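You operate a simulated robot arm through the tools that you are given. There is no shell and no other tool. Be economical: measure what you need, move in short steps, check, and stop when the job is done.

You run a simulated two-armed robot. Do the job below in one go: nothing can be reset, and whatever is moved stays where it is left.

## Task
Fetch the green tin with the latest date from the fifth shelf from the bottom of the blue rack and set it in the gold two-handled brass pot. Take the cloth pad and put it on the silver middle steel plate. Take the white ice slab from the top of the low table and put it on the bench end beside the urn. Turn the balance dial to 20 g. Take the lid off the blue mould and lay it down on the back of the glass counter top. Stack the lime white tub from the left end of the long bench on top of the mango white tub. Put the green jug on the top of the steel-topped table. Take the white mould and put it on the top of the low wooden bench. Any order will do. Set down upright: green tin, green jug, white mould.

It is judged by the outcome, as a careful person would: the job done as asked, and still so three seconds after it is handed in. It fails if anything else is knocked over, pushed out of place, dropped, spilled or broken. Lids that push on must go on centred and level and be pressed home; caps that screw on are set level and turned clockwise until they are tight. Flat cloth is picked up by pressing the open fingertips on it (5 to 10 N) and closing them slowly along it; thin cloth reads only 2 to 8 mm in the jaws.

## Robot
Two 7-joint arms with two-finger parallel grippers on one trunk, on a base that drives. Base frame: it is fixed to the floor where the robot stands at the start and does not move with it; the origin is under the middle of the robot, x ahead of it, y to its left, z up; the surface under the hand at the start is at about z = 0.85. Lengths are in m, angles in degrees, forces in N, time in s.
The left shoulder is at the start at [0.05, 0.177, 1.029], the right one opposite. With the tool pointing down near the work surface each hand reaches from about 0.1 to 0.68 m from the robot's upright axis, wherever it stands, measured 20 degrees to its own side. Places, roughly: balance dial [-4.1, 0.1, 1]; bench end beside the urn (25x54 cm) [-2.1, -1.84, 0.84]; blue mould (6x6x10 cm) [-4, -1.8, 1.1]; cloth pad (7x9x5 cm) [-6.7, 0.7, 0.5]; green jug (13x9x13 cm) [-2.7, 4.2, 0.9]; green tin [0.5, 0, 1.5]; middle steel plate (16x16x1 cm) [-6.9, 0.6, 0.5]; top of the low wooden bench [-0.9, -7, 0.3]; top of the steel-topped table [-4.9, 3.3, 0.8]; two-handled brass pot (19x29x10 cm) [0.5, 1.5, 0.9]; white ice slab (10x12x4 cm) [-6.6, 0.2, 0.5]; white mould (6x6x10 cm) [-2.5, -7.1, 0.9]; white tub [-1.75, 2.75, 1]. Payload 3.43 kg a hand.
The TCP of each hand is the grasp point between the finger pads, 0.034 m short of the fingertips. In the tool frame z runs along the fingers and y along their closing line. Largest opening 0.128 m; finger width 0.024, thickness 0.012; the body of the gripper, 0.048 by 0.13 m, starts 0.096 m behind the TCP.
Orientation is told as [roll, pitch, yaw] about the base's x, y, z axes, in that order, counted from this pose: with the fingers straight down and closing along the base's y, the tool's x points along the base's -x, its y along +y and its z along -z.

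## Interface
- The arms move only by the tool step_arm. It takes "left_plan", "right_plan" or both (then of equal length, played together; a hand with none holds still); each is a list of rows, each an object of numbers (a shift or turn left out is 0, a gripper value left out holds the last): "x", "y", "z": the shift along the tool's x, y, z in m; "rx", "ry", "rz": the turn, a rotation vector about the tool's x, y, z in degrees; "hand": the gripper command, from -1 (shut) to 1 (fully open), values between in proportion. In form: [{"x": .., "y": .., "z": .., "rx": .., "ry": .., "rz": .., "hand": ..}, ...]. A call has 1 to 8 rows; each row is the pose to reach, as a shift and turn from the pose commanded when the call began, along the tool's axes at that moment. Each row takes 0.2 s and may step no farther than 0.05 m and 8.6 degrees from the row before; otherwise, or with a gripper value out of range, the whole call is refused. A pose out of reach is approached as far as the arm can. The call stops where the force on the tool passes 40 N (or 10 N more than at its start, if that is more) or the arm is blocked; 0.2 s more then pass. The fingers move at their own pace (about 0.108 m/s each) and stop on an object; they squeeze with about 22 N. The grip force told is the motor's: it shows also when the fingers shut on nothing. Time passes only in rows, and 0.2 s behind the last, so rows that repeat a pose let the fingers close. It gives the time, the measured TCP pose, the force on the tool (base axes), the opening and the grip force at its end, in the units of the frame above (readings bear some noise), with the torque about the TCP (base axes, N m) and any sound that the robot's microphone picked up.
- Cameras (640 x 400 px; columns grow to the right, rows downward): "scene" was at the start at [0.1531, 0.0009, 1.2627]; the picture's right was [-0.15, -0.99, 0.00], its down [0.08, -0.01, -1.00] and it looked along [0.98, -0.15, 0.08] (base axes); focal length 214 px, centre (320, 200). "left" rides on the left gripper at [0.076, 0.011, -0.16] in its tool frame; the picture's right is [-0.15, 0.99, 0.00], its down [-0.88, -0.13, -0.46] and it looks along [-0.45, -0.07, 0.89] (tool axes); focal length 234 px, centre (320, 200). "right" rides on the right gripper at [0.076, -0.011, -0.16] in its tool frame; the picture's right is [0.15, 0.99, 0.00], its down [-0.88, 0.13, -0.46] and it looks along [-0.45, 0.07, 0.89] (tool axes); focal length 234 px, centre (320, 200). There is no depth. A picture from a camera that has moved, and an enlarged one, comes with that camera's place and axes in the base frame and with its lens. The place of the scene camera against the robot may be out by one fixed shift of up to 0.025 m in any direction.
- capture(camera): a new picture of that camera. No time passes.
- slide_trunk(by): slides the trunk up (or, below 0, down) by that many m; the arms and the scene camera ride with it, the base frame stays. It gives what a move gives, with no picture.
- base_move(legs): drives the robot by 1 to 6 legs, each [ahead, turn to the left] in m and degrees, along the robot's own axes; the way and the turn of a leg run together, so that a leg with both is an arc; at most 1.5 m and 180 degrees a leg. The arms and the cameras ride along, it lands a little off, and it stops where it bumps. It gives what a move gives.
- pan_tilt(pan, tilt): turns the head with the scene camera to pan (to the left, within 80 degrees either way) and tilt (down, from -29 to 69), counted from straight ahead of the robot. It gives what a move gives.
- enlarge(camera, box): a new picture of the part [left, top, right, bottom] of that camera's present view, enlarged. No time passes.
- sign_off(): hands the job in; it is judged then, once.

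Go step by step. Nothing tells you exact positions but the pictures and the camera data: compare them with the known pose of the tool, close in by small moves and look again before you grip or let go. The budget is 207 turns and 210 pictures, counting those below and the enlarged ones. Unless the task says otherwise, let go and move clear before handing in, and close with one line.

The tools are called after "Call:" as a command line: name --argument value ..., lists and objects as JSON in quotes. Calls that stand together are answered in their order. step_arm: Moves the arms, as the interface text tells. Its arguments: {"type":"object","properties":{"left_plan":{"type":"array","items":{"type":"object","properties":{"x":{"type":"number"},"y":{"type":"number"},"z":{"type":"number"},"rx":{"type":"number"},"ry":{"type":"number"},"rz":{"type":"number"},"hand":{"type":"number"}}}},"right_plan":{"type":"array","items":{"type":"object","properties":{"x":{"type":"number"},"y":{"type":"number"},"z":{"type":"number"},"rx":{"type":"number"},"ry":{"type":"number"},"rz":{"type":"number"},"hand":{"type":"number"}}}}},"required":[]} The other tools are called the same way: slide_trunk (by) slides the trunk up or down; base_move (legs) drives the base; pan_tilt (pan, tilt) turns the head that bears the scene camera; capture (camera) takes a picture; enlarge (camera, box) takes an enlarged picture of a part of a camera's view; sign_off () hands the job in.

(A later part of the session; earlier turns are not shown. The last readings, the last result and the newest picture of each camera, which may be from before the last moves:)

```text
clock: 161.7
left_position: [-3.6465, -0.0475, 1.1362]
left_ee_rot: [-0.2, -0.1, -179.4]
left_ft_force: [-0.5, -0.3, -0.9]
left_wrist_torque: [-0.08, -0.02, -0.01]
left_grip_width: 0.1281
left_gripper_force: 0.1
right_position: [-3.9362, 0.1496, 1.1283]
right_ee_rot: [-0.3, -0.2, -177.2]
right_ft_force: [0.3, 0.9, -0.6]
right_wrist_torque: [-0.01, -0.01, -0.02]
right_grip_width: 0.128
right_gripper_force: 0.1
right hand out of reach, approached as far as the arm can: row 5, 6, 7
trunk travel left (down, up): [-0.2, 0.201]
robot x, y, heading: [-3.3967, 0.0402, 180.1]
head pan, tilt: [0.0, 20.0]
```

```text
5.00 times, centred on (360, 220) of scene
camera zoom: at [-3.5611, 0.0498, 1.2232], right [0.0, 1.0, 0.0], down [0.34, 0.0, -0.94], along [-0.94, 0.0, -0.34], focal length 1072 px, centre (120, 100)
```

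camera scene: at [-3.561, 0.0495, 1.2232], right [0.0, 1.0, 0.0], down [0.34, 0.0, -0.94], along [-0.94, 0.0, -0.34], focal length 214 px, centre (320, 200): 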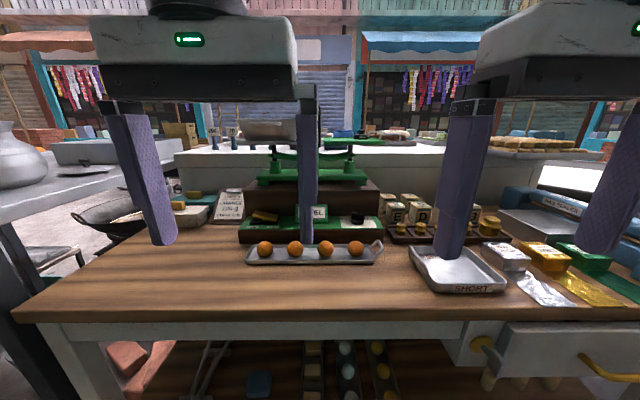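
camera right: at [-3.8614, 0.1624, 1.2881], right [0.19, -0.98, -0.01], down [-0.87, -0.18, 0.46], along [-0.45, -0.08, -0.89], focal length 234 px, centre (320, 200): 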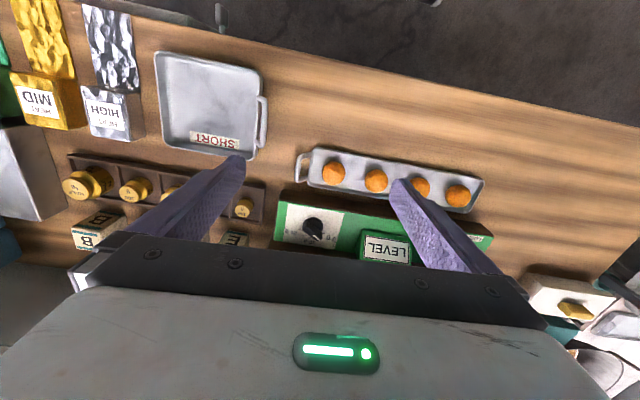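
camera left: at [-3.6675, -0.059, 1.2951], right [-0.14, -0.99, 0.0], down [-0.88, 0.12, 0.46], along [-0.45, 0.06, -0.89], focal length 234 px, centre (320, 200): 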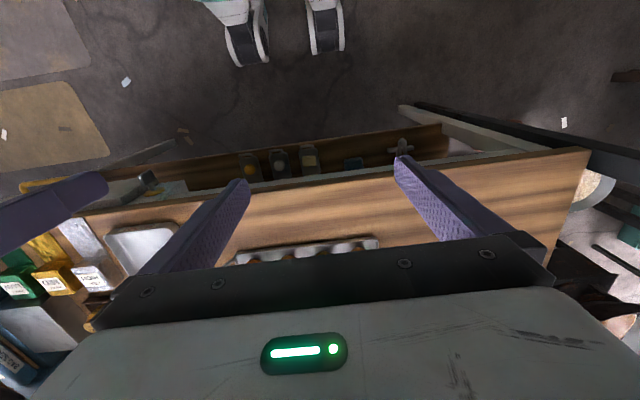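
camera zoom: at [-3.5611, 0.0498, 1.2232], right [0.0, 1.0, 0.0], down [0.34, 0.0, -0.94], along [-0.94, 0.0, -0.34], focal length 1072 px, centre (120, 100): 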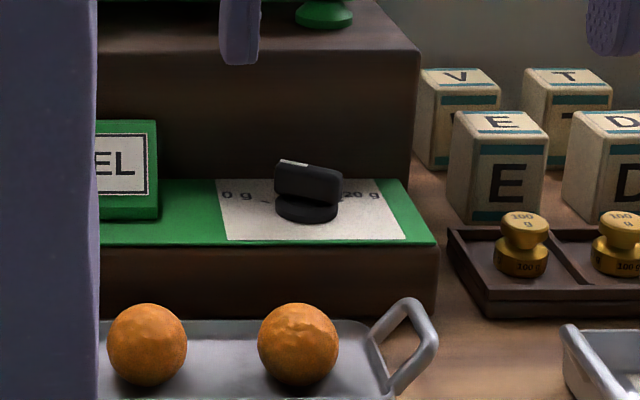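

Call:
enlarge --camera "right" --box '[270, 190, 370, 250]'

```text
6.40 times, centred on (320, 220) of right
camera zoom: at [-3.8614, 0.1624, 1.2881], right [0.19, -0.98, -0.01], down [-0.87, -0.18, 0.46], along [-0.45, -0.08, -0.89], focal length 1499 px, centre (320, 72)
```

zoom: 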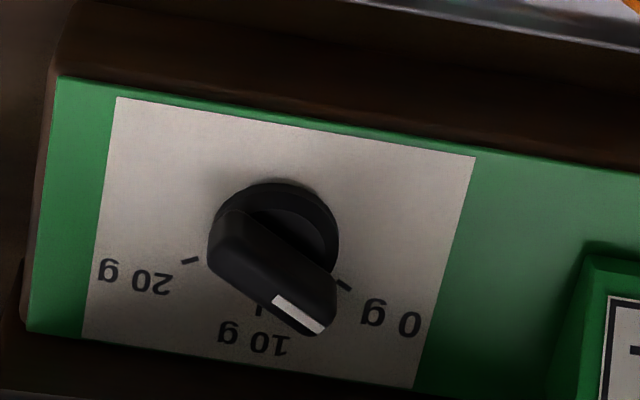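

Seen from above, the knob's pointer stands near 2 g; 0 g is at robot-left, 10 g at back, 20 g at right, so it needs ≈120° clockwise. I'll push the bar's tail round with closed fingers from the front, keeping clear of the scale pan. First I close in.

Call:
step_arm --right_plan '[{"x": 0.02, "y": -0.014, "hand": -1}, {"x": 0.04, "y": -0.028, "hand": -1}, {"x": 0.04, "y": -0.028, "hand": -1}, {"x": 0.04, "y": -0.028, "hand": -1}]'

Call:
base_move --legs '[[0.14, 0]]'

Call:
capture --camera "right"

Call:
enlarge --camera "scene" --box '[280, 120, 420, 240]'

```text
clock: 162.7
left_position: [-3.647, -0.0479, 1.1369]
left_ee_rot: [-0.3, -0.1, -179.4]
left_ft_force: [0.7, -0.5, 0.4]
left_wrist_torque: [-0.01, 0.0, 0.01]
left_grip_width: 0.1282
left_gripper_force: 0.0
right_position: [-3.8955, 0.1793, 1.1265]
right_ee_rot: [-0.4, 0.1, -177.3]
right_ft_force: [0.4, -0.8, 0.0]
right_wrist_torque: [0.0, 0.03, 0.02]
right_grip_width: 0.0
right_gripper_force: 21.4
trunk travel left (down, up): [-0.2, 0.201]
robot x, y, heading: [-3.3921, 0.0359, 180.0]
head pan, tilt: [0.0, 20.0]
```

```text
clock: 164.0
left_position: [-3.7838, -0.0471, 1.1367]
left_ee_rot: [-0.2, -0.2, -179.3]
left_ft_force: [0.0, 0.2, -0.1]
left_wrist_torque: [0.02, -0.01, -0.01]
left_grip_width: 0.1281
left_gripper_force: 0.0
right_position: [-4.0332, 0.1785, 1.1265]
right_ee_rot: [-0.3, 0.1, -177.1]
right_ft_force: [0.5, 0.2, -0.3]
right_wrist_torque: [-0.01, -0.05, -0.01]
right_grip_width: 0.0001
right_gripper_force: 21.6
trunk travel left (down, up): [-0.2, 0.201]
robot x, y, heading: [-3.5291, 0.0364, -180.0]
head pan, tilt: [0.0, 20.0]
```

```text
151 pictures are left
camera right: at [-3.9589, 0.1916, 1.2864], right [0.19, -0.98, -0.01], down [-0.87, -0.18, 0.45], along [-0.45, -0.08, -0.89], focal length 234 px, centre (320, 200)
```

right: 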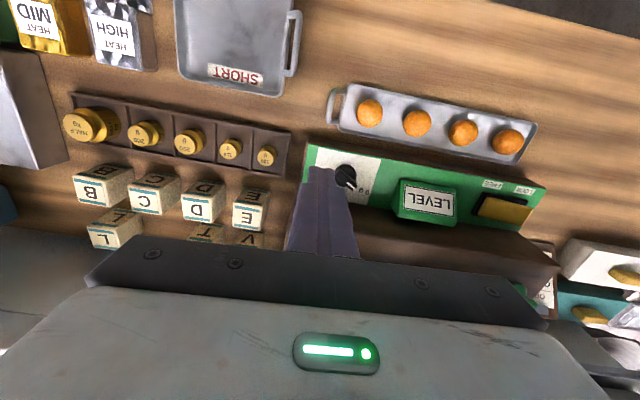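

```text
3.33 times, centred on (350, 180) of scene
camera zoom: at [-3.6985, 0.0494, 1.223], right [0.0, 1.0, 0.0], down [0.34, 0.0, -0.94], along [-0.94, 0.0, -0.34], focal length 715 px, centre (220, 267)
```

zoom: 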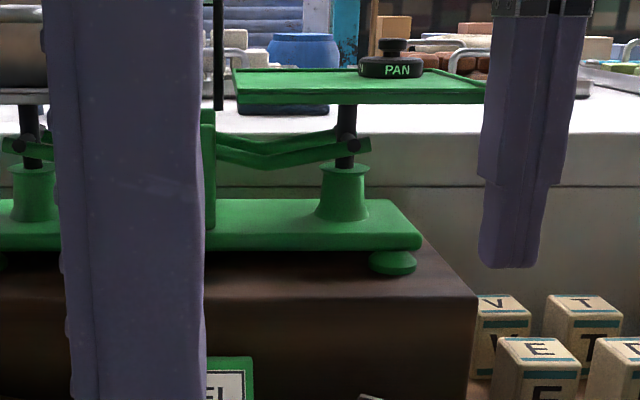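

The knob is centred near (−4.08, 0.136). I lower the closed fingers just to the right-front of its tail.

Call:
step_arm --right_plan '[{"x": -0.032, "y": -0.002}, {"x": -0.032, "y": -0.002, "z": 0.04}, {"x": -0.032, "y": -0.002, "z": 0.08}, {"x": -0.032, "y": -0.002, "z": 0.11}, {"x": -0.032, "y": -0.002, "z": 0.11}]'

Call:
enlarge --camera "right" --box '[250, 100, 420, 230]'

Call:
capture --camera "scene"

```text
clock: 165.2
left_position: [-3.783, -0.0472, 1.1368]
left_ee_rot: [-0.3, -0.1, -179.2]
left_ft_force: [-0.4, 0.1, 0.1]
left_wrist_torque: [0.01, 0.03, 0.01]
left_grip_width: 0.128
left_gripper_force: 0.1
right_position: [-4.0631, 0.1813, 1.0158]
right_ee_rot: [-0.3, 0.1, -177.3]
right_ft_force: [0.0, -0.1, -0.2]
right_wrist_torque: [0.01, -0.03, 0.02]
right_grip_width: 0.0001
right_gripper_force: 22.2
trunk travel left (down, up): [-0.2, 0.201]
robot x, y, heading: [-3.5304, 0.036, -180.0]
head pan, tilt: [0.0, 20.0]
```

```text
3.08 times, centred on (335, 165) of right
camera zoom: at [-3.9879, 0.194, 1.1766], right [0.19, -0.98, -0.01], down [-0.87, -0.17, 0.45], along [-0.45, -0.08, -0.89], focal length 720 px, centre (274, 308)
```

zoom: 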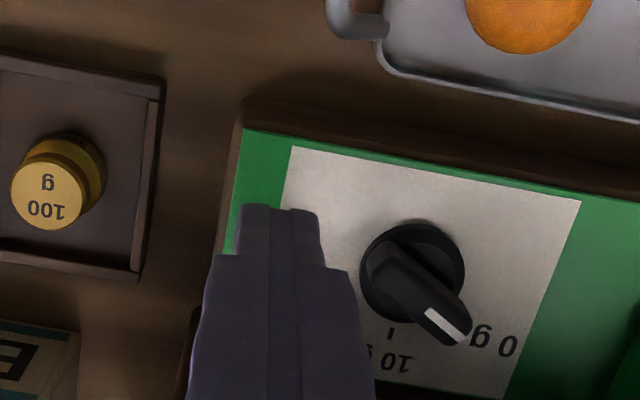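

```text
148 pictures are left
camera scene: at [-3.6978, 0.0494, 1.2232], right [0.0, 1.0, 0.0], down [0.34, 0.0, -0.94], along [-0.94, 0.0, -0.34], focal length 214 px, centre (320, 200)
```

scene: 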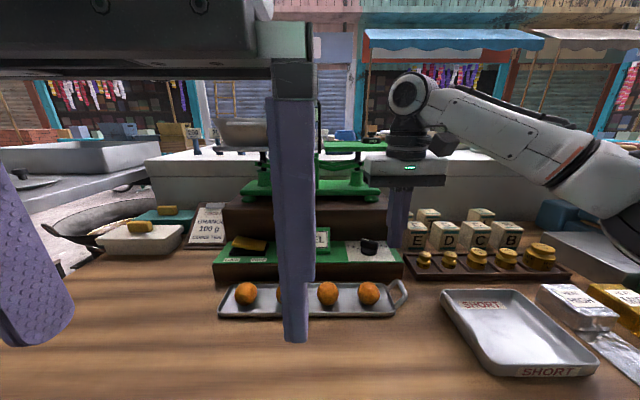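

Clear view: pointer near 0–2 g. I shift the peg slightly toward me, lower 1 cm, then sweep left to push the tail around.

Call:
step_arm --right_plan '[{"x": 0.011}, {"x": 0.011, "z": 0.01}, {"x": 0.011, "z": 0.01, "y": 0.01}, {"x": 0.011, "z": 0.01, "y": 0.018}, {"x": 0.011, "z": 0.01, "y": 0.026}, {"x": 0.011, "z": 0.01, "y": 0.034}]'

Call:
enlarge --camera "right" --box '[250, 100, 420, 230]'

```text
clock: 166.8
left_position: [-3.7807, -0.0471, 1.1378]
left_ee_rot: [0.0, -0.2, -179.3]
left_ft_force: [0.5, 0.2, 0.3]
left_wrist_torque: [-0.03, -0.01, 0.01]
left_grip_width: 0.128
left_gripper_force: 0.1
right_position: [-4.0443, 0.1459, 1.0057]
right_ee_rot: [-0.8, 1.2, -176.4]
right_ft_force: [13.4, 2.2, 2.7]
right_wrist_torque: [-0.01, -0.14, 0.06]
right_grip_width: 0.0
right_gripper_force: 21.7
trunk travel left (down, up): [-0.2, 0.201]
robot x, y, heading: [-3.5345, 0.0371, 179.5]
head pan, tilt: [0.0, 20.0]
stopped in row 6 (right hand): the force on the tool passed its limit at 42 N (the readings are from after the stop); the commanded pose is now the measured one
```

```text
3.08 times, centred on (335, 165) of right
camera zoom: at [-3.9726, 0.159, 1.1679], right [0.21, -0.98, -0.01], down [-0.88, -0.19, 0.44], along [-0.43, -0.08, -0.9], focal length 720 px, centre (274, 308)
```

zoom: 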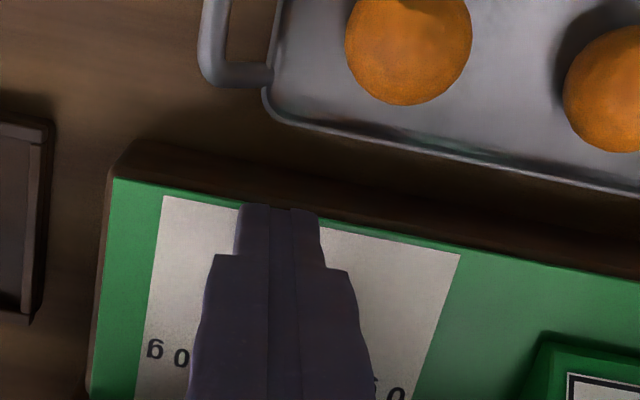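

The push hit its force limit, so I back off up and to the right to look.

Call:
step_arm --right_plan '[{"x": 0.01, "z": -0.01}, {"x": 0.01, "y": -0.01, "z": -0.04}, {"x": 0.01, "y": -0.04, "z": -0.06}, {"x": 0.01, "y": -0.05, "z": -0.06}]'

Call:
enlarge --camera "right" --box '[250, 100, 420, 230]'

Call:
enlarge --camera "scene" --box '[310, 180, 430, 280]'

```text
clock: 167.8
left_position: [-3.7833, -0.048, 1.1365]
left_ee_rot: [-0.2, -0.1, -179.2]
left_ft_force: [-0.3, 0.4, -0.1]
left_wrist_torque: [0.01, 0.02, -0.01]
left_grip_width: 0.128
left_gripper_force: 0.0
right_position: [-4.0395, 0.1958, 1.0665]
right_ee_rot: [-0.8, 1.1, -176.6]
right_ft_force: [-0.3, 0.8, -0.2]
right_wrist_torque: [0.01, 0.0, -0.01]
right_grip_width: 0.0
right_gripper_force: 22.6
trunk travel left (down, up): [-0.2, 0.201]
robot x, y, heading: [-3.5308, 0.0393, 180.0]
head pan, tilt: [0.0, 20.0]
```

```text
3.08 times, centred on (335, 165) of right
camera zoom: at [-3.9675, 0.208, 1.2274], right [0.21, -0.98, -0.01], down [-0.88, -0.19, 0.44], along [-0.43, -0.08, -0.9], focal length 720 px, centre (274, 308)
```

zoom: 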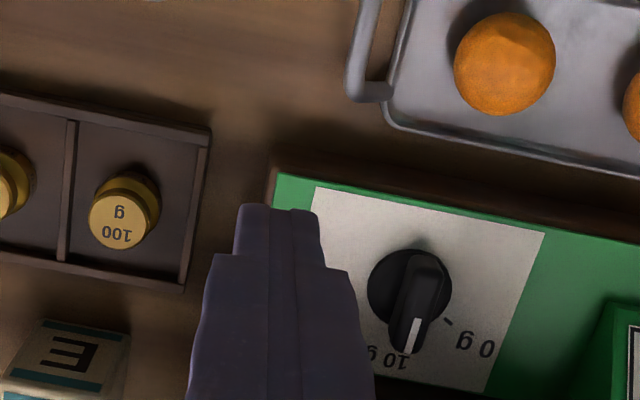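

```text
4.00 times, centred on (370, 230) of scene
camera zoom: at [-3.6973, 0.0498, 1.2231], right [0.0, 1.0, 0.0], down [0.34, 0.0, -0.94], along [-0.94, 0.0, -0.34], focal length 858 px, centre (120, 80)
```

zoom: 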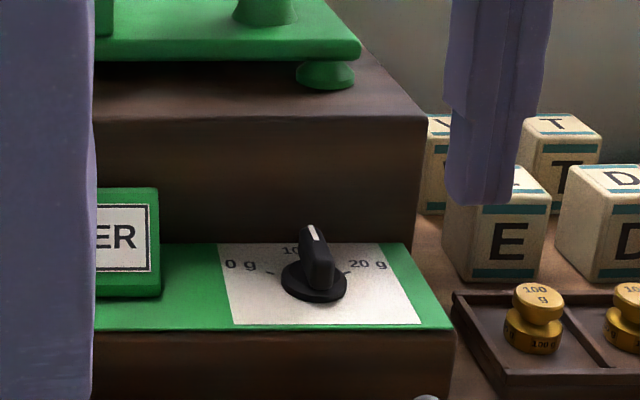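

The pointer moved to about 8–9 g. I reposition the peg against the bar's flat right side and push left again, more gently in small steps.

Call:
step_arm --right_plan '[{"x": -0.0173, "y": 0.03, "rx": 0.8, "ry": -1.1}, {"x": -0.0173, "y": 0.03, "z": 0.035, "rx": 0.8, "ry": -1.1}, {"x": -0.0173, "y": 0.03, "z": 0.0625, "rx": 0.8, "ry": -1.1}, {"x": -0.0173, "y": 0.036, "z": 0.0625, "rx": 0.8, "ry": -1.1}, {"x": -0.0173, "y": 0.041, "z": 0.0625, "rx": 0.8, "ry": -1.1}, {"x": -0.0173, "y": 0.046, "z": 0.0625, "rx": 0.8, "ry": -1.1}, {"x": -0.0173, "y": 0.05, "z": 0.0625, "rx": 0.8, "ry": -1.1}]'

Call:
enlarge --camera "right" --box '[250, 100, 420, 230]'

Call:
enlarge --camera "scene" --box '[310, 180, 430, 280]'

```text
clock: 169.4
left_position: [-3.7793, -0.0474, 1.1376]
left_ee_rot: [-0.3, -0.4, -179.3]
left_ft_force: [0.3, -0.1, 0.5]
left_wrist_torque: [-0.03, 0.03, -0.01]
left_grip_width: 0.1277
left_gripper_force: 0.1
right_position: [-4.0469, 0.1439, 1.0031]
right_ee_rot: [-1.8, 0.6, -176.0]
right_ft_force: [33.7, 4.0, -2.9]
right_wrist_torque: [0.35, -1.19, 0.28]
right_grip_width: 0.0001
right_gripper_force: 21.5
trunk travel left (down, up): [-0.2, 0.201]
robot x, y, heading: [-3.5284, 0.034, 180.0]
head pan, tilt: [0.0, 20.0]
```

```text
3.08 times, centred on (335, 165) of right
camera zoom: at [-3.9739, 0.155, 1.1644], right [0.22, -0.98, -0.03], down [-0.87, -0.21, 0.44], along [-0.44, -0.07, -0.9], focal length 720 px, centre (274, 308)
```

zoom: 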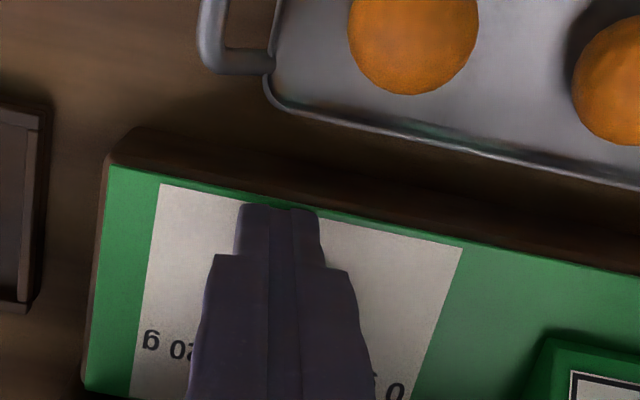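

```text
4.00 times, centred on (370, 230) of scene
camera zoom: at [-3.6935, 0.0498, 1.2236], right [0.0, 1.0, 0.0], down [0.34, 0.0, -0.94], along [-0.94, 0.0, -0.34], focal length 858 px, centre (120, 80)
```

zoom: 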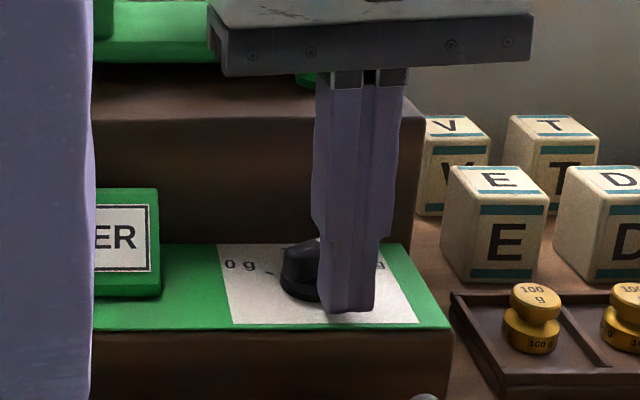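

The fingertips are pressing the knob's base disc, so I've been a bit low. I lift and look.

Call:
step_arm --right_plan '[{"x": 0.01, "z": -0.01}, {"x": 0.01, "y": -0.01, "z": -0.04}, {"x": 0.01, "y": -0.04, "z": -0.06}, {"x": 0.01, "y": -0.05, "z": -0.06}]'

Call:
enlarge --camera "right" --box '[250, 100, 420, 230]'

Call:
enlarge --camera "scene" --box '[340, 200, 400, 250]'

```text
clock: 170.4
left_position: [-3.782, -0.0487, 1.137]
left_ee_rot: [-0.2, 0.0, -179.3]
left_ft_force: [0.6, 0.1, 0.0]
left_wrist_torque: [0.0, 0.02, -0.01]
left_grip_width: 0.1282
left_gripper_force: 0.0
right_position: [-4.047, 0.1942, 1.0638]
right_ee_rot: [-1.5, 0.0, -176.5]
right_ft_force: [0.9, -0.3, -0.2]
right_wrist_torque: [-0.04, 0.01, 0.01]
right_grip_width: 0.0
right_gripper_force: 22.4
trunk travel left (down, up): [-0.2, 0.201]
robot x, y, heading: [-3.5288, 0.0352, 180.0]
head pan, tilt: [0.0, 20.0]
```

```text
3.08 times, centred on (335, 165) of right
camera zoom: at [-3.9716, 0.2054, 1.2241], right [0.21, -0.98, -0.03], down [-0.87, -0.2, 0.45], along [-0.45, -0.07, -0.89], focal length 720 px, centre (274, 308)
```

zoom: 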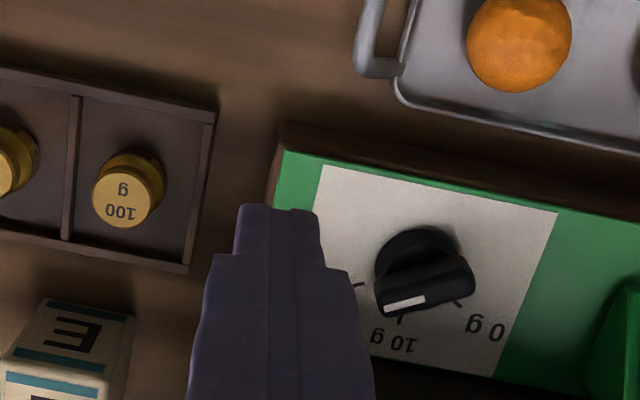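

```text
8.00 times, centred on (370, 225) of scene
camera zoom: at [-3.6973, 0.0497, 1.2232], right [0.0, 1.0, 0.0], down [0.34, 0.0, -0.94], along [-0.94, 0.0, -0.34], focal length 1716 px, centre (-80, 0)
```

zoom: 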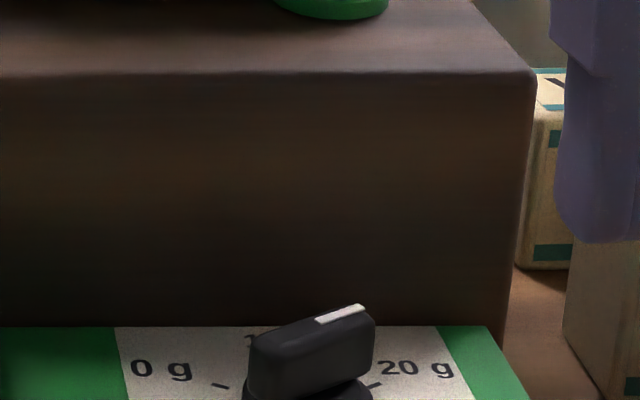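

The pointer is now at about 51° right of back, with the 20 g tick at about 60°. A last nudge: I push the tail's front-left side backward, from above the disc.

Call:
step_arm --right_plan '[{"x": 0.004, "y": 0.035, "rx": -0.8}, {"x": 0.0073, "y": 0.0776, "rx": -1.5}, {"x": 0.0073, "y": 0.0776, "z": 0.03, "rx": -1.5}, {"x": 0.0073, "y": 0.0776, "z": 0.05, "rx": -1.5}, {"x": 0.0013, "y": 0.0776, "z": 0.05, "rx": -1.5}, {"x": -0.0027, "y": 0.0776, "z": 0.05, "rx": -1.5}]'

Call:
enlarge --camera "scene" --box '[330, 195, 410, 255]'

Call:
enlarge --camera "right" --box '[220, 100, 390, 230]'

```text
clock: 171.8
left_position: [-3.7833, -0.0485, 1.1383]
left_ee_rot: [-0.1, -0.2, -179.2]
left_ft_force: [-0.5, 0.4, 0.3]
left_wrist_torque: [0.02, 0.0, -0.01]
left_grip_width: 0.128
left_gripper_force: 0.1
right_position: [-4.0441, 0.1188, 1.0117]
right_ee_rot: [-0.1, -0.2, -176.5]
right_ft_force: [0.2, -0.7, 0.1]
right_wrist_torque: [0.02, 0.04, -0.01]
right_grip_width: 0.0
right_gripper_force: 21.6
trunk travel left (down, up): [-0.2, 0.201]
robot x, y, heading: [-3.5312, 0.0327, 180.2]
head pan, tilt: [0.0, 20.0]
```

```text
6.67 times, centred on (370, 225) of scene
camera zoom: at [-3.6973, 0.0497, 1.2232], right [0.0, 1.0, 0.0], down [0.34, 0.0, -0.94], along [-0.94, 0.0, -0.34], focal length 1430 px, centre (-13, 33)
```

zoom: 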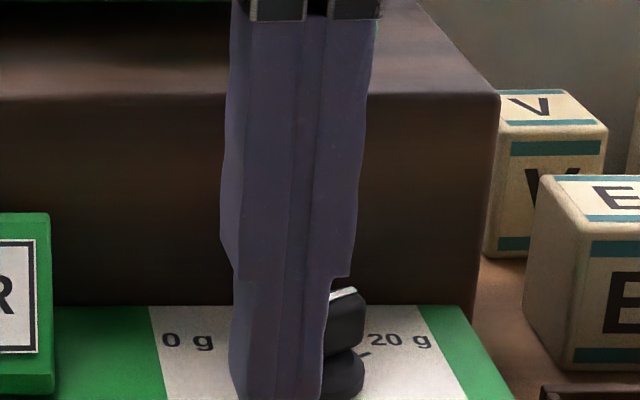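

```text
3.08 times, centred on (305, 165) of right
camera zoom: at [-3.9699, 0.1325, 1.1711], right [0.21, -0.98, 0.0], down [-0.87, -0.18, 0.46], along [-0.45, -0.09, -0.89], focal length 720 px, centre (366, 308)
```

zoom: 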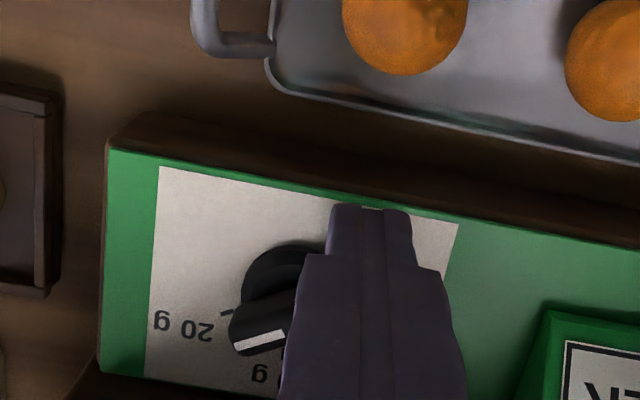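

Call:
step_arm --right_plan '[{"x": -0.003}, {"x": -0.005}, {"x": -0.007}]'

Call:
enlarge --camera "right" --box '[220, 100, 390, 230]'

```text
clock: 172.6
left_position: [-3.7812, -0.0478, 1.137]
left_ee_rot: [-0.1, -0.3, -179.2]
left_ft_force: [-0.8, -0.8, -0.3]
left_wrist_torque: [0.03, 0.02, 0.01]
left_grip_width: 0.128
left_gripper_force: 0.0
right_position: [-4.0469, 0.1171, 1.0114]
right_ee_rot: [-0.1, 0.2, -176.3]
right_ft_force: [27.2, 2.0, -7.5]
right_wrist_torque: [0.03, -0.8, -0.19]
right_grip_width: 0.0001
right_gripper_force: 22.8
trunk travel left (down, up): [-0.2, 0.201]
robot x, y, heading: [-3.5294, 0.0337, 179.6]
head pan, tilt: [0.0, 20.0]
```

```text
3.08 times, centred on (305, 165) of right
camera zoom: at [-3.9732, 0.1318, 1.1719], right [0.21, -0.98, 0.0], down [-0.87, -0.19, 0.45], along [-0.44, -0.09, -0.89], focal length 720 px, centre (366, 308)
```

zoom: 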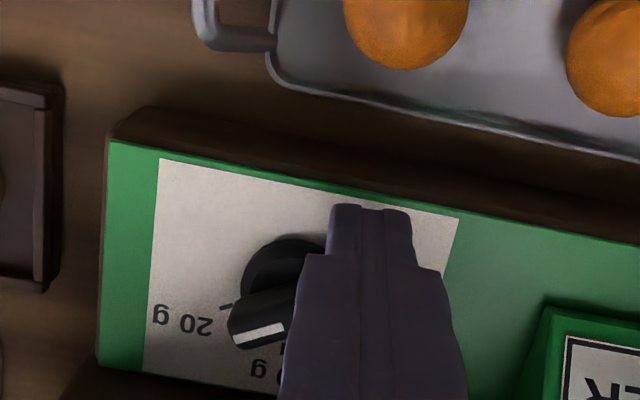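

Force rose without the pointer turning, so the tip is likely still on the disc. I back off, raise 6 mm and push again.

Call:
step_arm --right_plan '[{"x": 0.01}, {"x": 0.01, "z": -0.006}, {"x": 0.003, "z": -0.006}, {"x": -0.001, "z": -0.006}, {"x": -0.003, "z": -0.006}, {"x": -0.005, "z": -0.006}]'

Call:
enlarge --camera "right" --box '[220, 100, 390, 230]'

```text
clock: 173.8
left_position: [-3.7816, -0.0484, 1.1377]
left_ee_rot: [0.0, -0.2, -179.3]
left_ft_force: [0.8, 0.8, 0.0]
left_wrist_torque: [-0.07, -0.01, 0.0]
left_grip_width: 0.128
left_gripper_force: 0.0
right_position: [-4.0461, 0.1172, 1.0181]
right_ee_rot: [-0.4, 1.1, -175.9]
right_ft_force: [12.1, 3.0, 4.5]
right_wrist_torque: [0.09, -0.27, -0.11]
right_grip_width: 0.0002
right_gripper_force: 22.3
trunk travel left (down, up): [-0.2, 0.201]
robot x, y, heading: [-3.5343, 0.0425, 180.0]
head pan, tilt: [0.0, 20.0]
stopped in row 5 (right hand): the force on the tool passed its limit at 42 N (the readings are from after the stop); the commanded pose is now the measured one
```

```text
3.08 times, centred on (305, 165) of right
camera zoom: at [-3.9757, 0.1329, 1.1793], right [0.21, -0.98, 0.0], down [-0.88, -0.19, 0.44], along [-0.43, -0.09, -0.9], focal length 720 px, centre (366, 308)
```

zoom: 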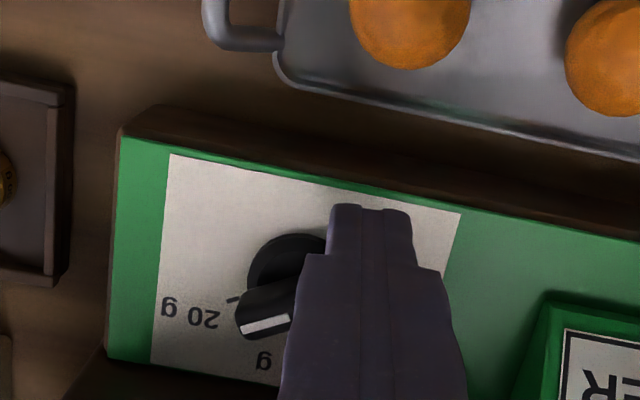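

Recomputing from the plate's ticks (±60°), the pointer was already at about 61° — the 20 g stop. I lift clear and check with an unobstructed view.

Call:
step_arm --right_plan '[{"x": 0.012}, {"x": 0.012, "z": -0.04}, {"x": 0.012, "y": -0.04, "z": -0.07}, {"x": 0.012, "y": -0.08, "z": -0.08}]'

Call:
enlarge --camera "right" --box '[310, 140, 400, 210]'

Call:
enlarge --camera "scene" --box '[330, 195, 410, 255]'

```text
clock: 174.8
left_position: [-3.7814, -0.0476, 1.1374]
left_ee_rot: [-0.1, -0.3, -179.2]
left_ft_force: [-0.4, -0.6, 0.1]
left_wrist_torque: [0.03, -0.02, -0.02]
left_grip_width: 0.1281
left_gripper_force: 0.1
right_position: [-4.0439, 0.1992, 1.0985]
right_ee_rot: [-0.3, 1.1, -176.0]
right_ft_force: [-0.6, -0.1, -0.5]
right_wrist_torque: [-0.04, 0.01, 0.0]
right_grip_width: 0.0
right_gripper_force: 22.1
trunk travel left (down, up): [-0.2, 0.201]
robot x, y, heading: [-3.5317, 0.0351, 179.8]
head pan, tilt: [0.0, 20.0]
```

```text
5.71 times, centred on (355, 175) of right
camera zoom: at [-3.972, 0.2156, 1.2604], right [0.21, -0.98, 0.0], down [-0.88, -0.19, 0.44], along [-0.43, -0.09, -0.9], focal length 1338 px, centre (120, 343)
```

zoom: 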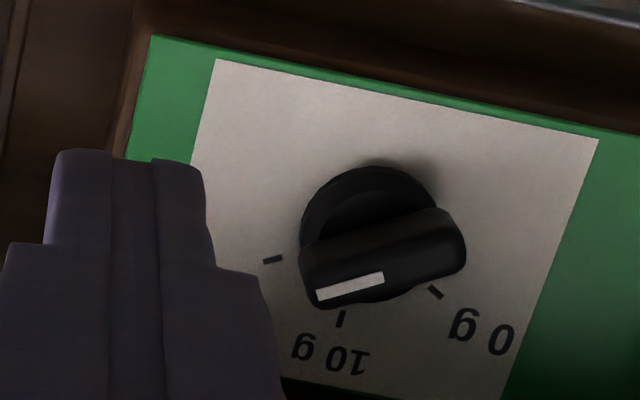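

```text
6.67 times, centred on (370, 225) of scene
camera zoom: at [-3.6965, 0.0503, 1.2232], right [0.0, 1.0, 0.0], down [0.34, 0.0, -0.94], along [-0.94, 0.0, -0.34], focal length 1430 px, centre (-13, 33)
```

zoom: 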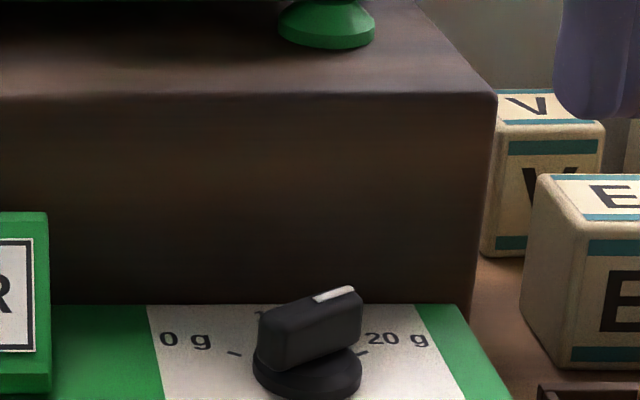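

The dial reads 20 g. Next the green jug to the north: I tuck the right hand, back off, and drive up the lane, then look.

Call:
step_arm --right_plan '[{"x": 0.045, "z": -0.01, "ry": -1, "hand": 1}, {"x": 0.09, "z": -0.02, "ry": -1.1, "hand": 1}, {"x": 0.135, "z": -0.03, "ry": -1.1, "hand": 1}, {"x": 0.16, "z": -0.03, "ry": -1.1, "hand": 1}]'

Call:
base_move --legs '[[-0.33, 0], [0, -90], [1.0, 0]]'

Call:
pan_tilt --pan 0 --tilt 10

Call:
capture --camera "scene"

Call:
pan_tilt --pan 60 --tilt 10

Call:
capture --camera "scene"

```text
clock: 175.8
left_position: [-3.7818, -0.0478, 1.1374]
left_ee_rot: [-0.2, -0.2, -179.2]
left_ft_force: [1.0, -0.7, 0.8]
left_wrist_torque: [-0.02, 0.03, -0.01]
left_grip_width: 0.1279
left_gripper_force: 0.0
right_position: [-3.8863, 0.2126, 1.1294]
right_ee_rot: [-0.3, -0.1, -176.2]
right_ft_force: [-0.3, 0.3, 0.6]
right_wrist_torque: [0.03, -0.02, 0.0]
right_grip_width: 0.1281
right_gripper_force: 0.1
trunk travel left (down, up): [-0.2, 0.201]
robot x, y, heading: [-3.5295, 0.0347, 180.0]
head pan, tilt: [0.0, 20.0]
```

```text
clock: 186.4
left_position: [-3.3246, 1.284, 1.1371]
left_ee_rot: [-0.2, -0.1, 92.3]
left_ft_force: [-0.2, -0.2, 0.5]
left_wrist_torque: [-0.02, 0.01, 0.02]
left_grip_width: 0.1284
left_gripper_force: 0.1
right_position: [-3.0691, 1.3959, 1.1294]
right_ee_rot: [-0.3, -0.1, 95.5]
right_ft_force: [-0.3, -0.3, -0.4]
right_wrist_torque: [-0.04, 0.01, -0.02]
right_grip_width: 0.1279
right_gripper_force: 0.0
trunk travel left (down, up): [-0.2, 0.201]
robot x, y, heading: [-3.2382, 1.0283, 91.6]
head pan, tilt: [0.0, 20.0]
```

```text
clock: 187.2
left_position: [-3.3266, 1.2842, 1.1371]
left_ee_rot: [-0.1, -0.1, 92.2]
left_ft_force: [0.3, -0.3, 0.2]
left_wrist_torque: [0.02, -0.01, 0.01]
left_grip_width: 0.1281
left_gripper_force: 0.0
right_position: [-3.0697, 1.3964, 1.1296]
right_ee_rot: [-0.3, -0.1, 95.6]
right_ft_force: [0.6, 0.3, 0.7]
right_wrist_torque: [-0.01, -0.01, -0.01]
right_grip_width: 0.1282
right_gripper_force: 0.0
trunk travel left (down, up): [-0.2, 0.201]
robot x, y, heading: [-3.2353, 1.0335, 91.5]
head pan, tilt: [0.0, 10.0]
```

```text
134 pictures are left
camera scene: at [-3.2432, 1.2112, 1.2394], right [1.0, 0.03, 0.0], down [0.0, -0.17, -0.98], along [-0.03, 0.98, -0.17], focal length 214 px, centre (320, 200)
```

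scene: 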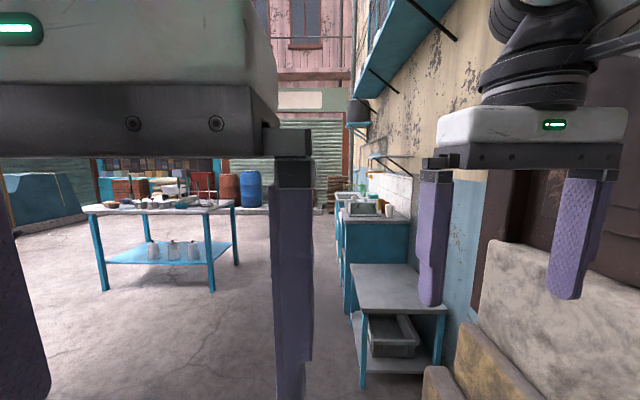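

```text
clock: 188.5
left_position: [-3.3274, 1.2845, 1.1376]
left_ee_rot: [-0.2, -0.2, 92.4]
left_ft_force: [0.2, 0.3, 0.6]
left_wrist_torque: [-0.01, -0.03, 0.01]
left_grip_width: 0.1278
left_gripper_force: 0.0
right_position: [-3.0682, 1.3944, 1.1295]
right_ee_rot: [-0.2, -0.1, 95.5]
right_ft_force: [0.8, -0.8, -0.2]
right_wrist_torque: [0.0, 0.0, 0.02]
right_grip_width: 0.1281
right_gripper_force: 0.0
trunk travel left (down, up): [-0.2, 0.201]
robot x, y, heading: [-3.2381, 1.0315, 91.6]
head pan, tilt: [60.0, 10.0]
```

```text
133 pictures are left
camera scene: at [-3.3225, 1.1627, 1.2394], right [0.48, 0.88, 0.0], down [0.15, -0.08, -0.98], along [-0.87, 0.47, -0.17], focal length 214 px, centre (320, 200)
```

scene: 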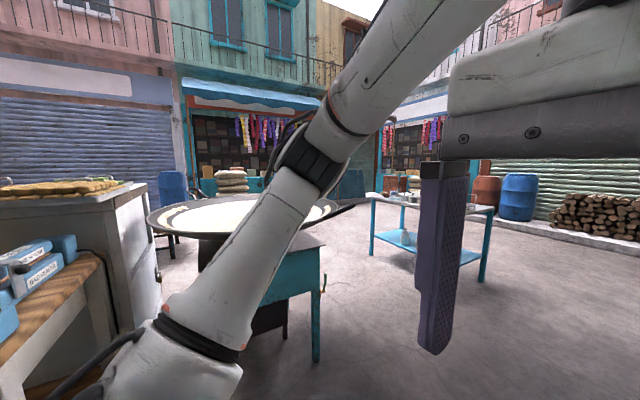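

Call:
pan_tilt --pan -10 --tilt 10

Call:
enlarge --camera "scene" --box '[250, 130, 410, 270]'

```text
clock: 189.9
left_position: [-3.3254, 1.2832, 1.1379]
left_ee_rot: [-0.2, -0.2, 92.2]
left_ft_force: [-0.2, 0.3, 0.5]
left_wrist_torque: [0.03, -0.03, -0.03]
left_grip_width: 0.1279
left_gripper_force: 0.0
right_position: [-3.0698, 1.395, 1.1304]
right_ee_rot: [-0.3, 0.0, 95.5]
right_ft_force: [-0.7, -1.0, -0.6]
right_wrist_torque: [0.02, 0.0, 0.0]
right_grip_width: 0.1278
right_gripper_force: 0.0
trunk travel left (down, up): [-0.2, 0.201]
robot x, y, heading: [-3.2377, 1.0309, 91.4]
head pan, tilt: [-10.0, 10.0]
```

```text
2.86 times, centred on (330, 200) of scene
camera zoom: at [-3.2271, 1.2102, 1.2394], right [0.99, -0.15, 0.0], down [-0.03, -0.17, -0.98], along [0.14, 0.97, -0.17], focal length 613 px, centre (291, 200)
```

zoom: 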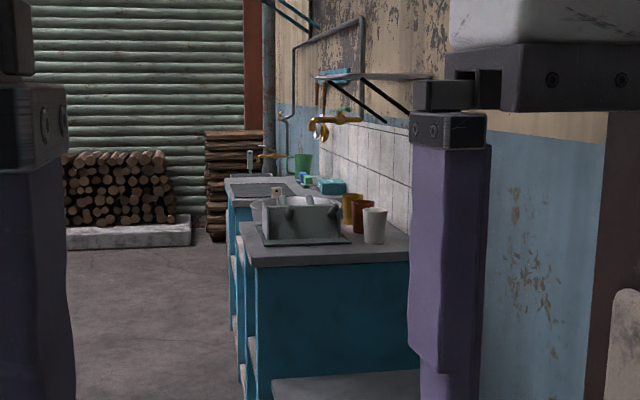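

The green jug is on the sink counter, about (−2.74, 4.2). I drive up the lane and face it.

Call:
base_move --legs '[[0, 20], [1.26, 0], [0, -21.5], [1.5, 0], [0.42, 0], [0, -90]]'

Call:
pan_tilt --pan 0 --tilt 20

Call:
capture --camera "scene"

```text
clock: 211.9
left_position: [-3.5087, 4.2426, 1.1374]
left_ee_rot: [-0.2, -0.1, -1.6]
left_ft_force: [0.0, 0.8, -0.2]
left_wrist_torque: [0.01, 0.02, -0.01]
left_grip_width: 0.1282
left_gripper_force: 0.1
right_position: [-3.4133, 3.9791, 1.1302]
right_ee_rot: [-0.3, -0.1, 1.5]
right_ft_force: [0.0, 0.8, 0.0]
right_wrist_torque: [0.0, 0.01, 0.01]
right_grip_width: 0.1282
right_gripper_force: 0.1
trunk travel left (down, up): [-0.2, 0.201]
robot x, y, heading: [-3.7619, 4.1728, -2.8]
head pan, tilt: [-10.0, 10.0]
```

```text
clock: 212.6
left_position: [-3.5068, 4.2416, 1.1387]
left_ee_rot: [-0.1, -0.2, -1.7]
left_ft_force: [0.5, 0.2, 0.7]
left_wrist_torque: [-0.01, -0.02, -0.01]
left_grip_width: 0.1282
left_gripper_force: 0.0
right_position: [-3.4132, 3.9788, 1.1297]
right_ee_rot: [-0.4, -0.1, 1.4]
right_ft_force: [-0.2, 0.1, -0.1]
right_wrist_torque: [-0.01, 0.02, 0.03]
right_grip_width: 0.128
right_gripper_force: 0.0
trunk travel left (down, up): [-0.2, 0.201]
robot x, y, heading: [-3.7636, 4.1717, -2.5]
head pan, tilt: [0.0, 20.0]
```

```text
131 pictures are left
camera scene: at [-3.6027, 4.1774, 1.2232], right [-0.04, -1.0, 0.0], down [-0.34, 0.02, -0.94], along [0.94, -0.04, -0.34], focal length 214 px, centre (320, 200)
```

scene: 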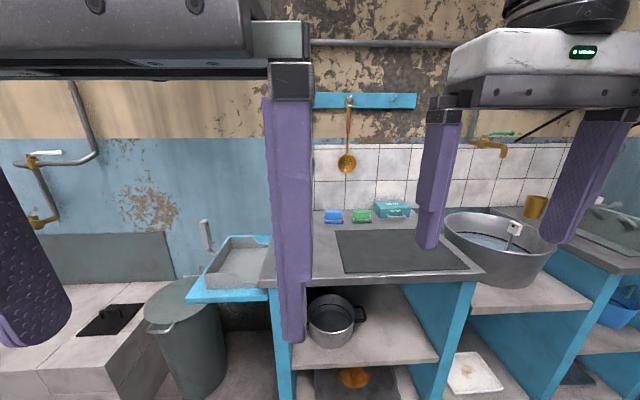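

Call:
step_arm --left_plan '[{"y": 0.04}, {"y": 0.08}, {"y": 0.12}]'

Call:
capture --camera "scene"

Call:
capture --camera "left"

```text
clock: 213.4
left_position: [-3.5062, 4.3649, 1.1352]
left_ee_rot: [-0.3, -0.3, -1.8]
left_ft_force: [0.2, 0.4, 0.1]
left_wrist_torque: [0.0, 0.01, -0.02]
left_grip_width: 0.128
left_gripper_force: 0.0
right_position: [-3.4138, 3.9798, 1.1314]
right_ee_rot: [-0.2, -0.3, 1.5]
right_ft_force: [0.1, 0.1, -0.3]
right_wrist_torque: [-0.01, -0.02, -0.05]
right_grip_width: 0.1281
right_gripper_force: 0.0
trunk travel left (down, up): [-0.2, 0.201]
robot x, y, heading: [-3.7609, 4.1682, -2.7]
head pan, tilt: [0.0, 20.0]
```

```text
130 pictures are left
camera scene: at [-3.6031, 4.1779, 1.2233], right [-0.04, -1.0, 0.0], down [-0.34, 0.01, -0.94], along [0.94, -0.04, -0.34], focal length 214 px, centre (320, 200)
```

scene: 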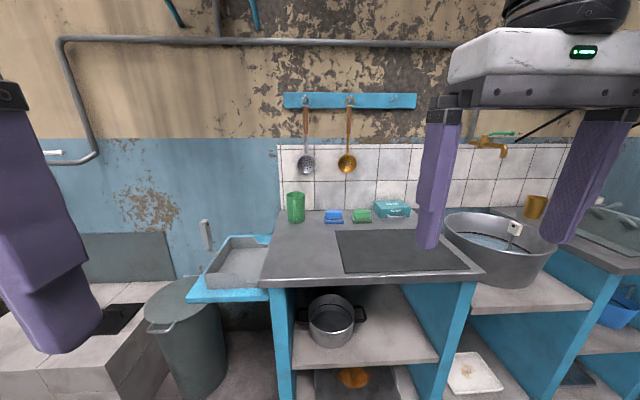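

```text
129 pictures are left
camera left: at [-3.5802, 4.3779, 1.2946], right [0.18, 0.98, 0.0], down [0.87, -0.16, 0.46], along [0.45, -0.09, -0.89], focal length 234 px, centre (320, 200)
```

left: 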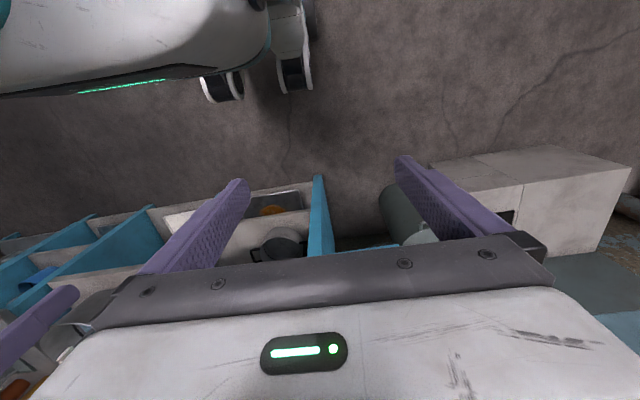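

Call:
enlarge --camera "scene" --box '[270, 170, 340, 240]'

```text
5.71 times, centred on (305, 205) of scene
camera zoom: at [-3.6031, 4.1779, 1.2233], right [-0.04, -1.0, 0.0], down [-0.34, 0.01, -0.94], along [0.94, -0.04, -0.34], focal length 1226 px, centre (406, 171)
```

zoom: 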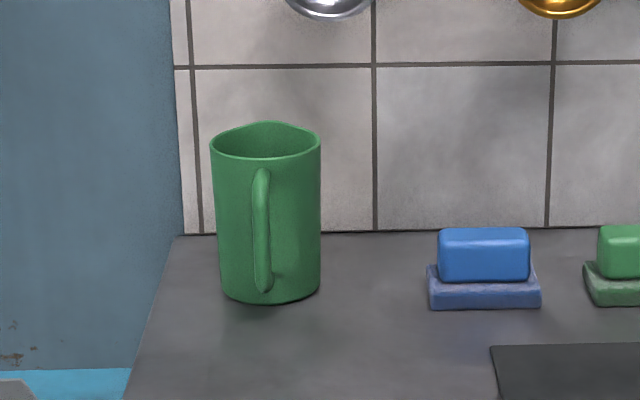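

It's an opaque jug with its handle toward me, near (−2.68, 4.24). I'll take the body from above with tilted fingers; I tilt the left hand and drive in.

Call:
step_arm --left_plan '[{"ry": -7.5}, {"ry": -15}, {"ry": -22.5}, {"ry": -30}, {"ry": -37.5}, {"ry": -45}]'

Call:
base_move --legs '[[0, -11], [0.32, 0], [0, 13.5]]'

Call:
capture --camera "left"

Call:
capture --camera "scene"

```text
clock: 214.8
left_position: [-3.5032, 4.3631, 1.1366]
left_ee_rot: [-0.2, -45.3, -1.4]
left_ft_force: [-0.6, 0.2, -0.6]
left_wrist_torque: [-0.02, -0.01, 0.0]
left_grip_width: 0.1282
left_gripper_force: 0.1
right_position: [-3.4143, 3.98, 1.1303]
right_ee_rot: [-0.2, -0.1, 1.4]
right_ft_force: [-0.3, 0.8, -1.0]
right_wrist_torque: [0.0, -0.02, 0.05]
right_grip_width: 0.1282
right_gripper_force: 0.2
trunk travel left (down, up): [-0.2, 0.201]
robot x, y, heading: [-3.7637, 4.1714, -2.8]
head pan, tilt: [0.0, 20.0]
```

```text
clock: 218.5
left_position: [-3.2009, 4.2925, 1.1366]
left_ee_rot: [-0.4, -45.1, -0.1]
left_ft_force: [-0.2, 0.0, -0.6]
left_wrist_torque: [0.0, -0.01, -0.01]
left_grip_width: 0.1281
left_gripper_force: 0.1
right_position: [-3.1015, 3.9107, 1.1306]
right_ee_rot: [-0.3, -0.1, 2.9]
right_ft_force: [0.5, 0.2, -0.1]
right_wrist_torque: [-0.01, -0.01, 0.01]
right_grip_width: 0.128
right_gripper_force: 0.1
trunk travel left (down, up): [-0.2, 0.201]
robot x, y, heading: [-3.4543, 4.0939, -1.4]
head pan, tilt: [0.0, 20.0]
```

```text
127 pictures are left
camera left: at [-3.3648, 4.3053, 1.1962], right [0.11, 0.99, 0.1], down [0.3, -0.13, 0.95], along [0.95, -0.07, -0.31], focal length 234 px, centre (320, 200)
```

left: 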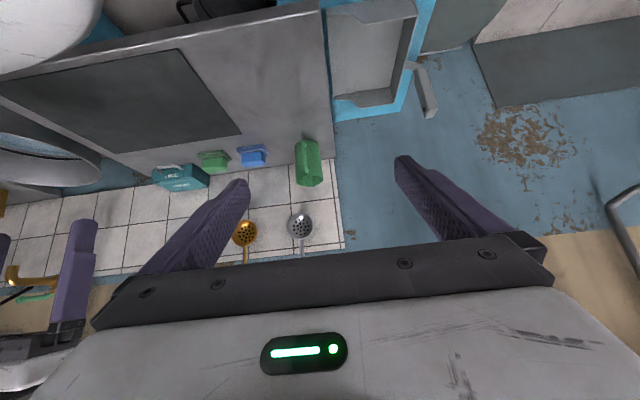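

```text
126 pictures are left
camera scene: at [-3.2943, 4.1054, 1.2232], right [-0.02, -1.0, 0.0], down [-0.34, 0.01, -0.94], along [0.94, -0.02, -0.34], focal length 214 px, centre (320, 200)
```

scene: 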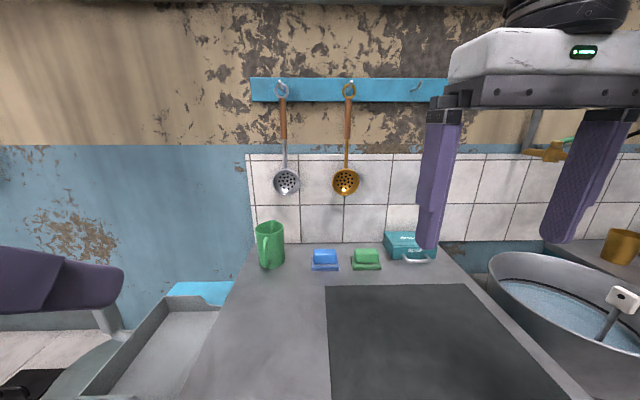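

Jug estimate (−2.68, 4.245), base z ≈ 0.77. I move the left hand nearer and look again.

Call:
step_arm --left_plan '[{"x": -0.0215, "y": -0.0056, "z": 0.0404}, {"x": -0.043, "y": -0.0112, "z": 0.0808}, {"x": -0.0645, "y": -0.0168, "z": 0.1212}, {"x": -0.086, "y": -0.0225, "z": 0.1616}, {"x": -0.1075, "y": -0.028, "z": 0.202}, {"x": -0.129, "y": -0.0337, "z": 0.2424}, {"x": -0.1505, "y": -0.0393, "z": 0.2828}, {"x": -0.172, "y": -0.045, "z": 0.323}]'

Call:
capture --camera "left"

Call:
capture --camera "scene"

```text
clock: 220.3
left_position: [-2.8482, 4.2479, 1.029]
left_ee_rot: [-0.2, -45.0, -0.1]
left_ft_force: [0.6, 0.4, 0.5]
left_wrist_torque: [0.01, 0.03, -0.01]
left_grip_width: 0.1279
left_gripper_force: 0.1
right_position: [-3.1006, 3.9125, 1.1302]
right_ee_rot: [-0.3, -0.2, 2.9]
right_ft_force: [0.4, -0.3, 0.4]
right_wrist_torque: [0.0, 0.01, 0.0]
right_grip_width: 0.128
right_gripper_force: 0.1
trunk travel left (down, up): [-0.2, 0.201]
robot x, y, heading: [-3.4487, 4.0925, -1.2]
head pan, tilt: [0.0, 20.0]
```

```text
125 pictures are left
camera left: at [-3.0144, 4.2594, 1.0876], right [0.11, 0.99, 0.1], down [0.3, -0.13, 0.95], along [0.95, -0.07, -0.31], focal length 234 px, centre (320, 200)
```

left: 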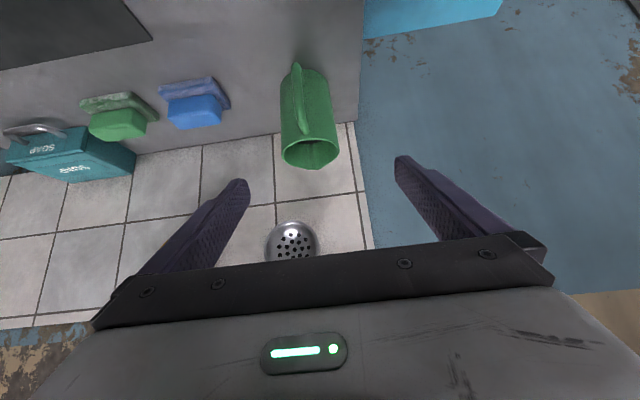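

```text
124 pictures are left
camera scene: at [-3.2939, 4.105, 1.2231], right [-0.02, -1.0, 0.0], down [-0.34, 0.01, -0.94], along [0.94, -0.02, -0.34], focal length 214 px, centre (320, 200)
```

scene: 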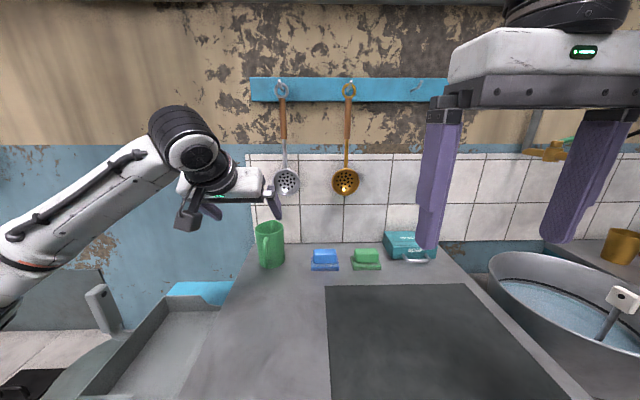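

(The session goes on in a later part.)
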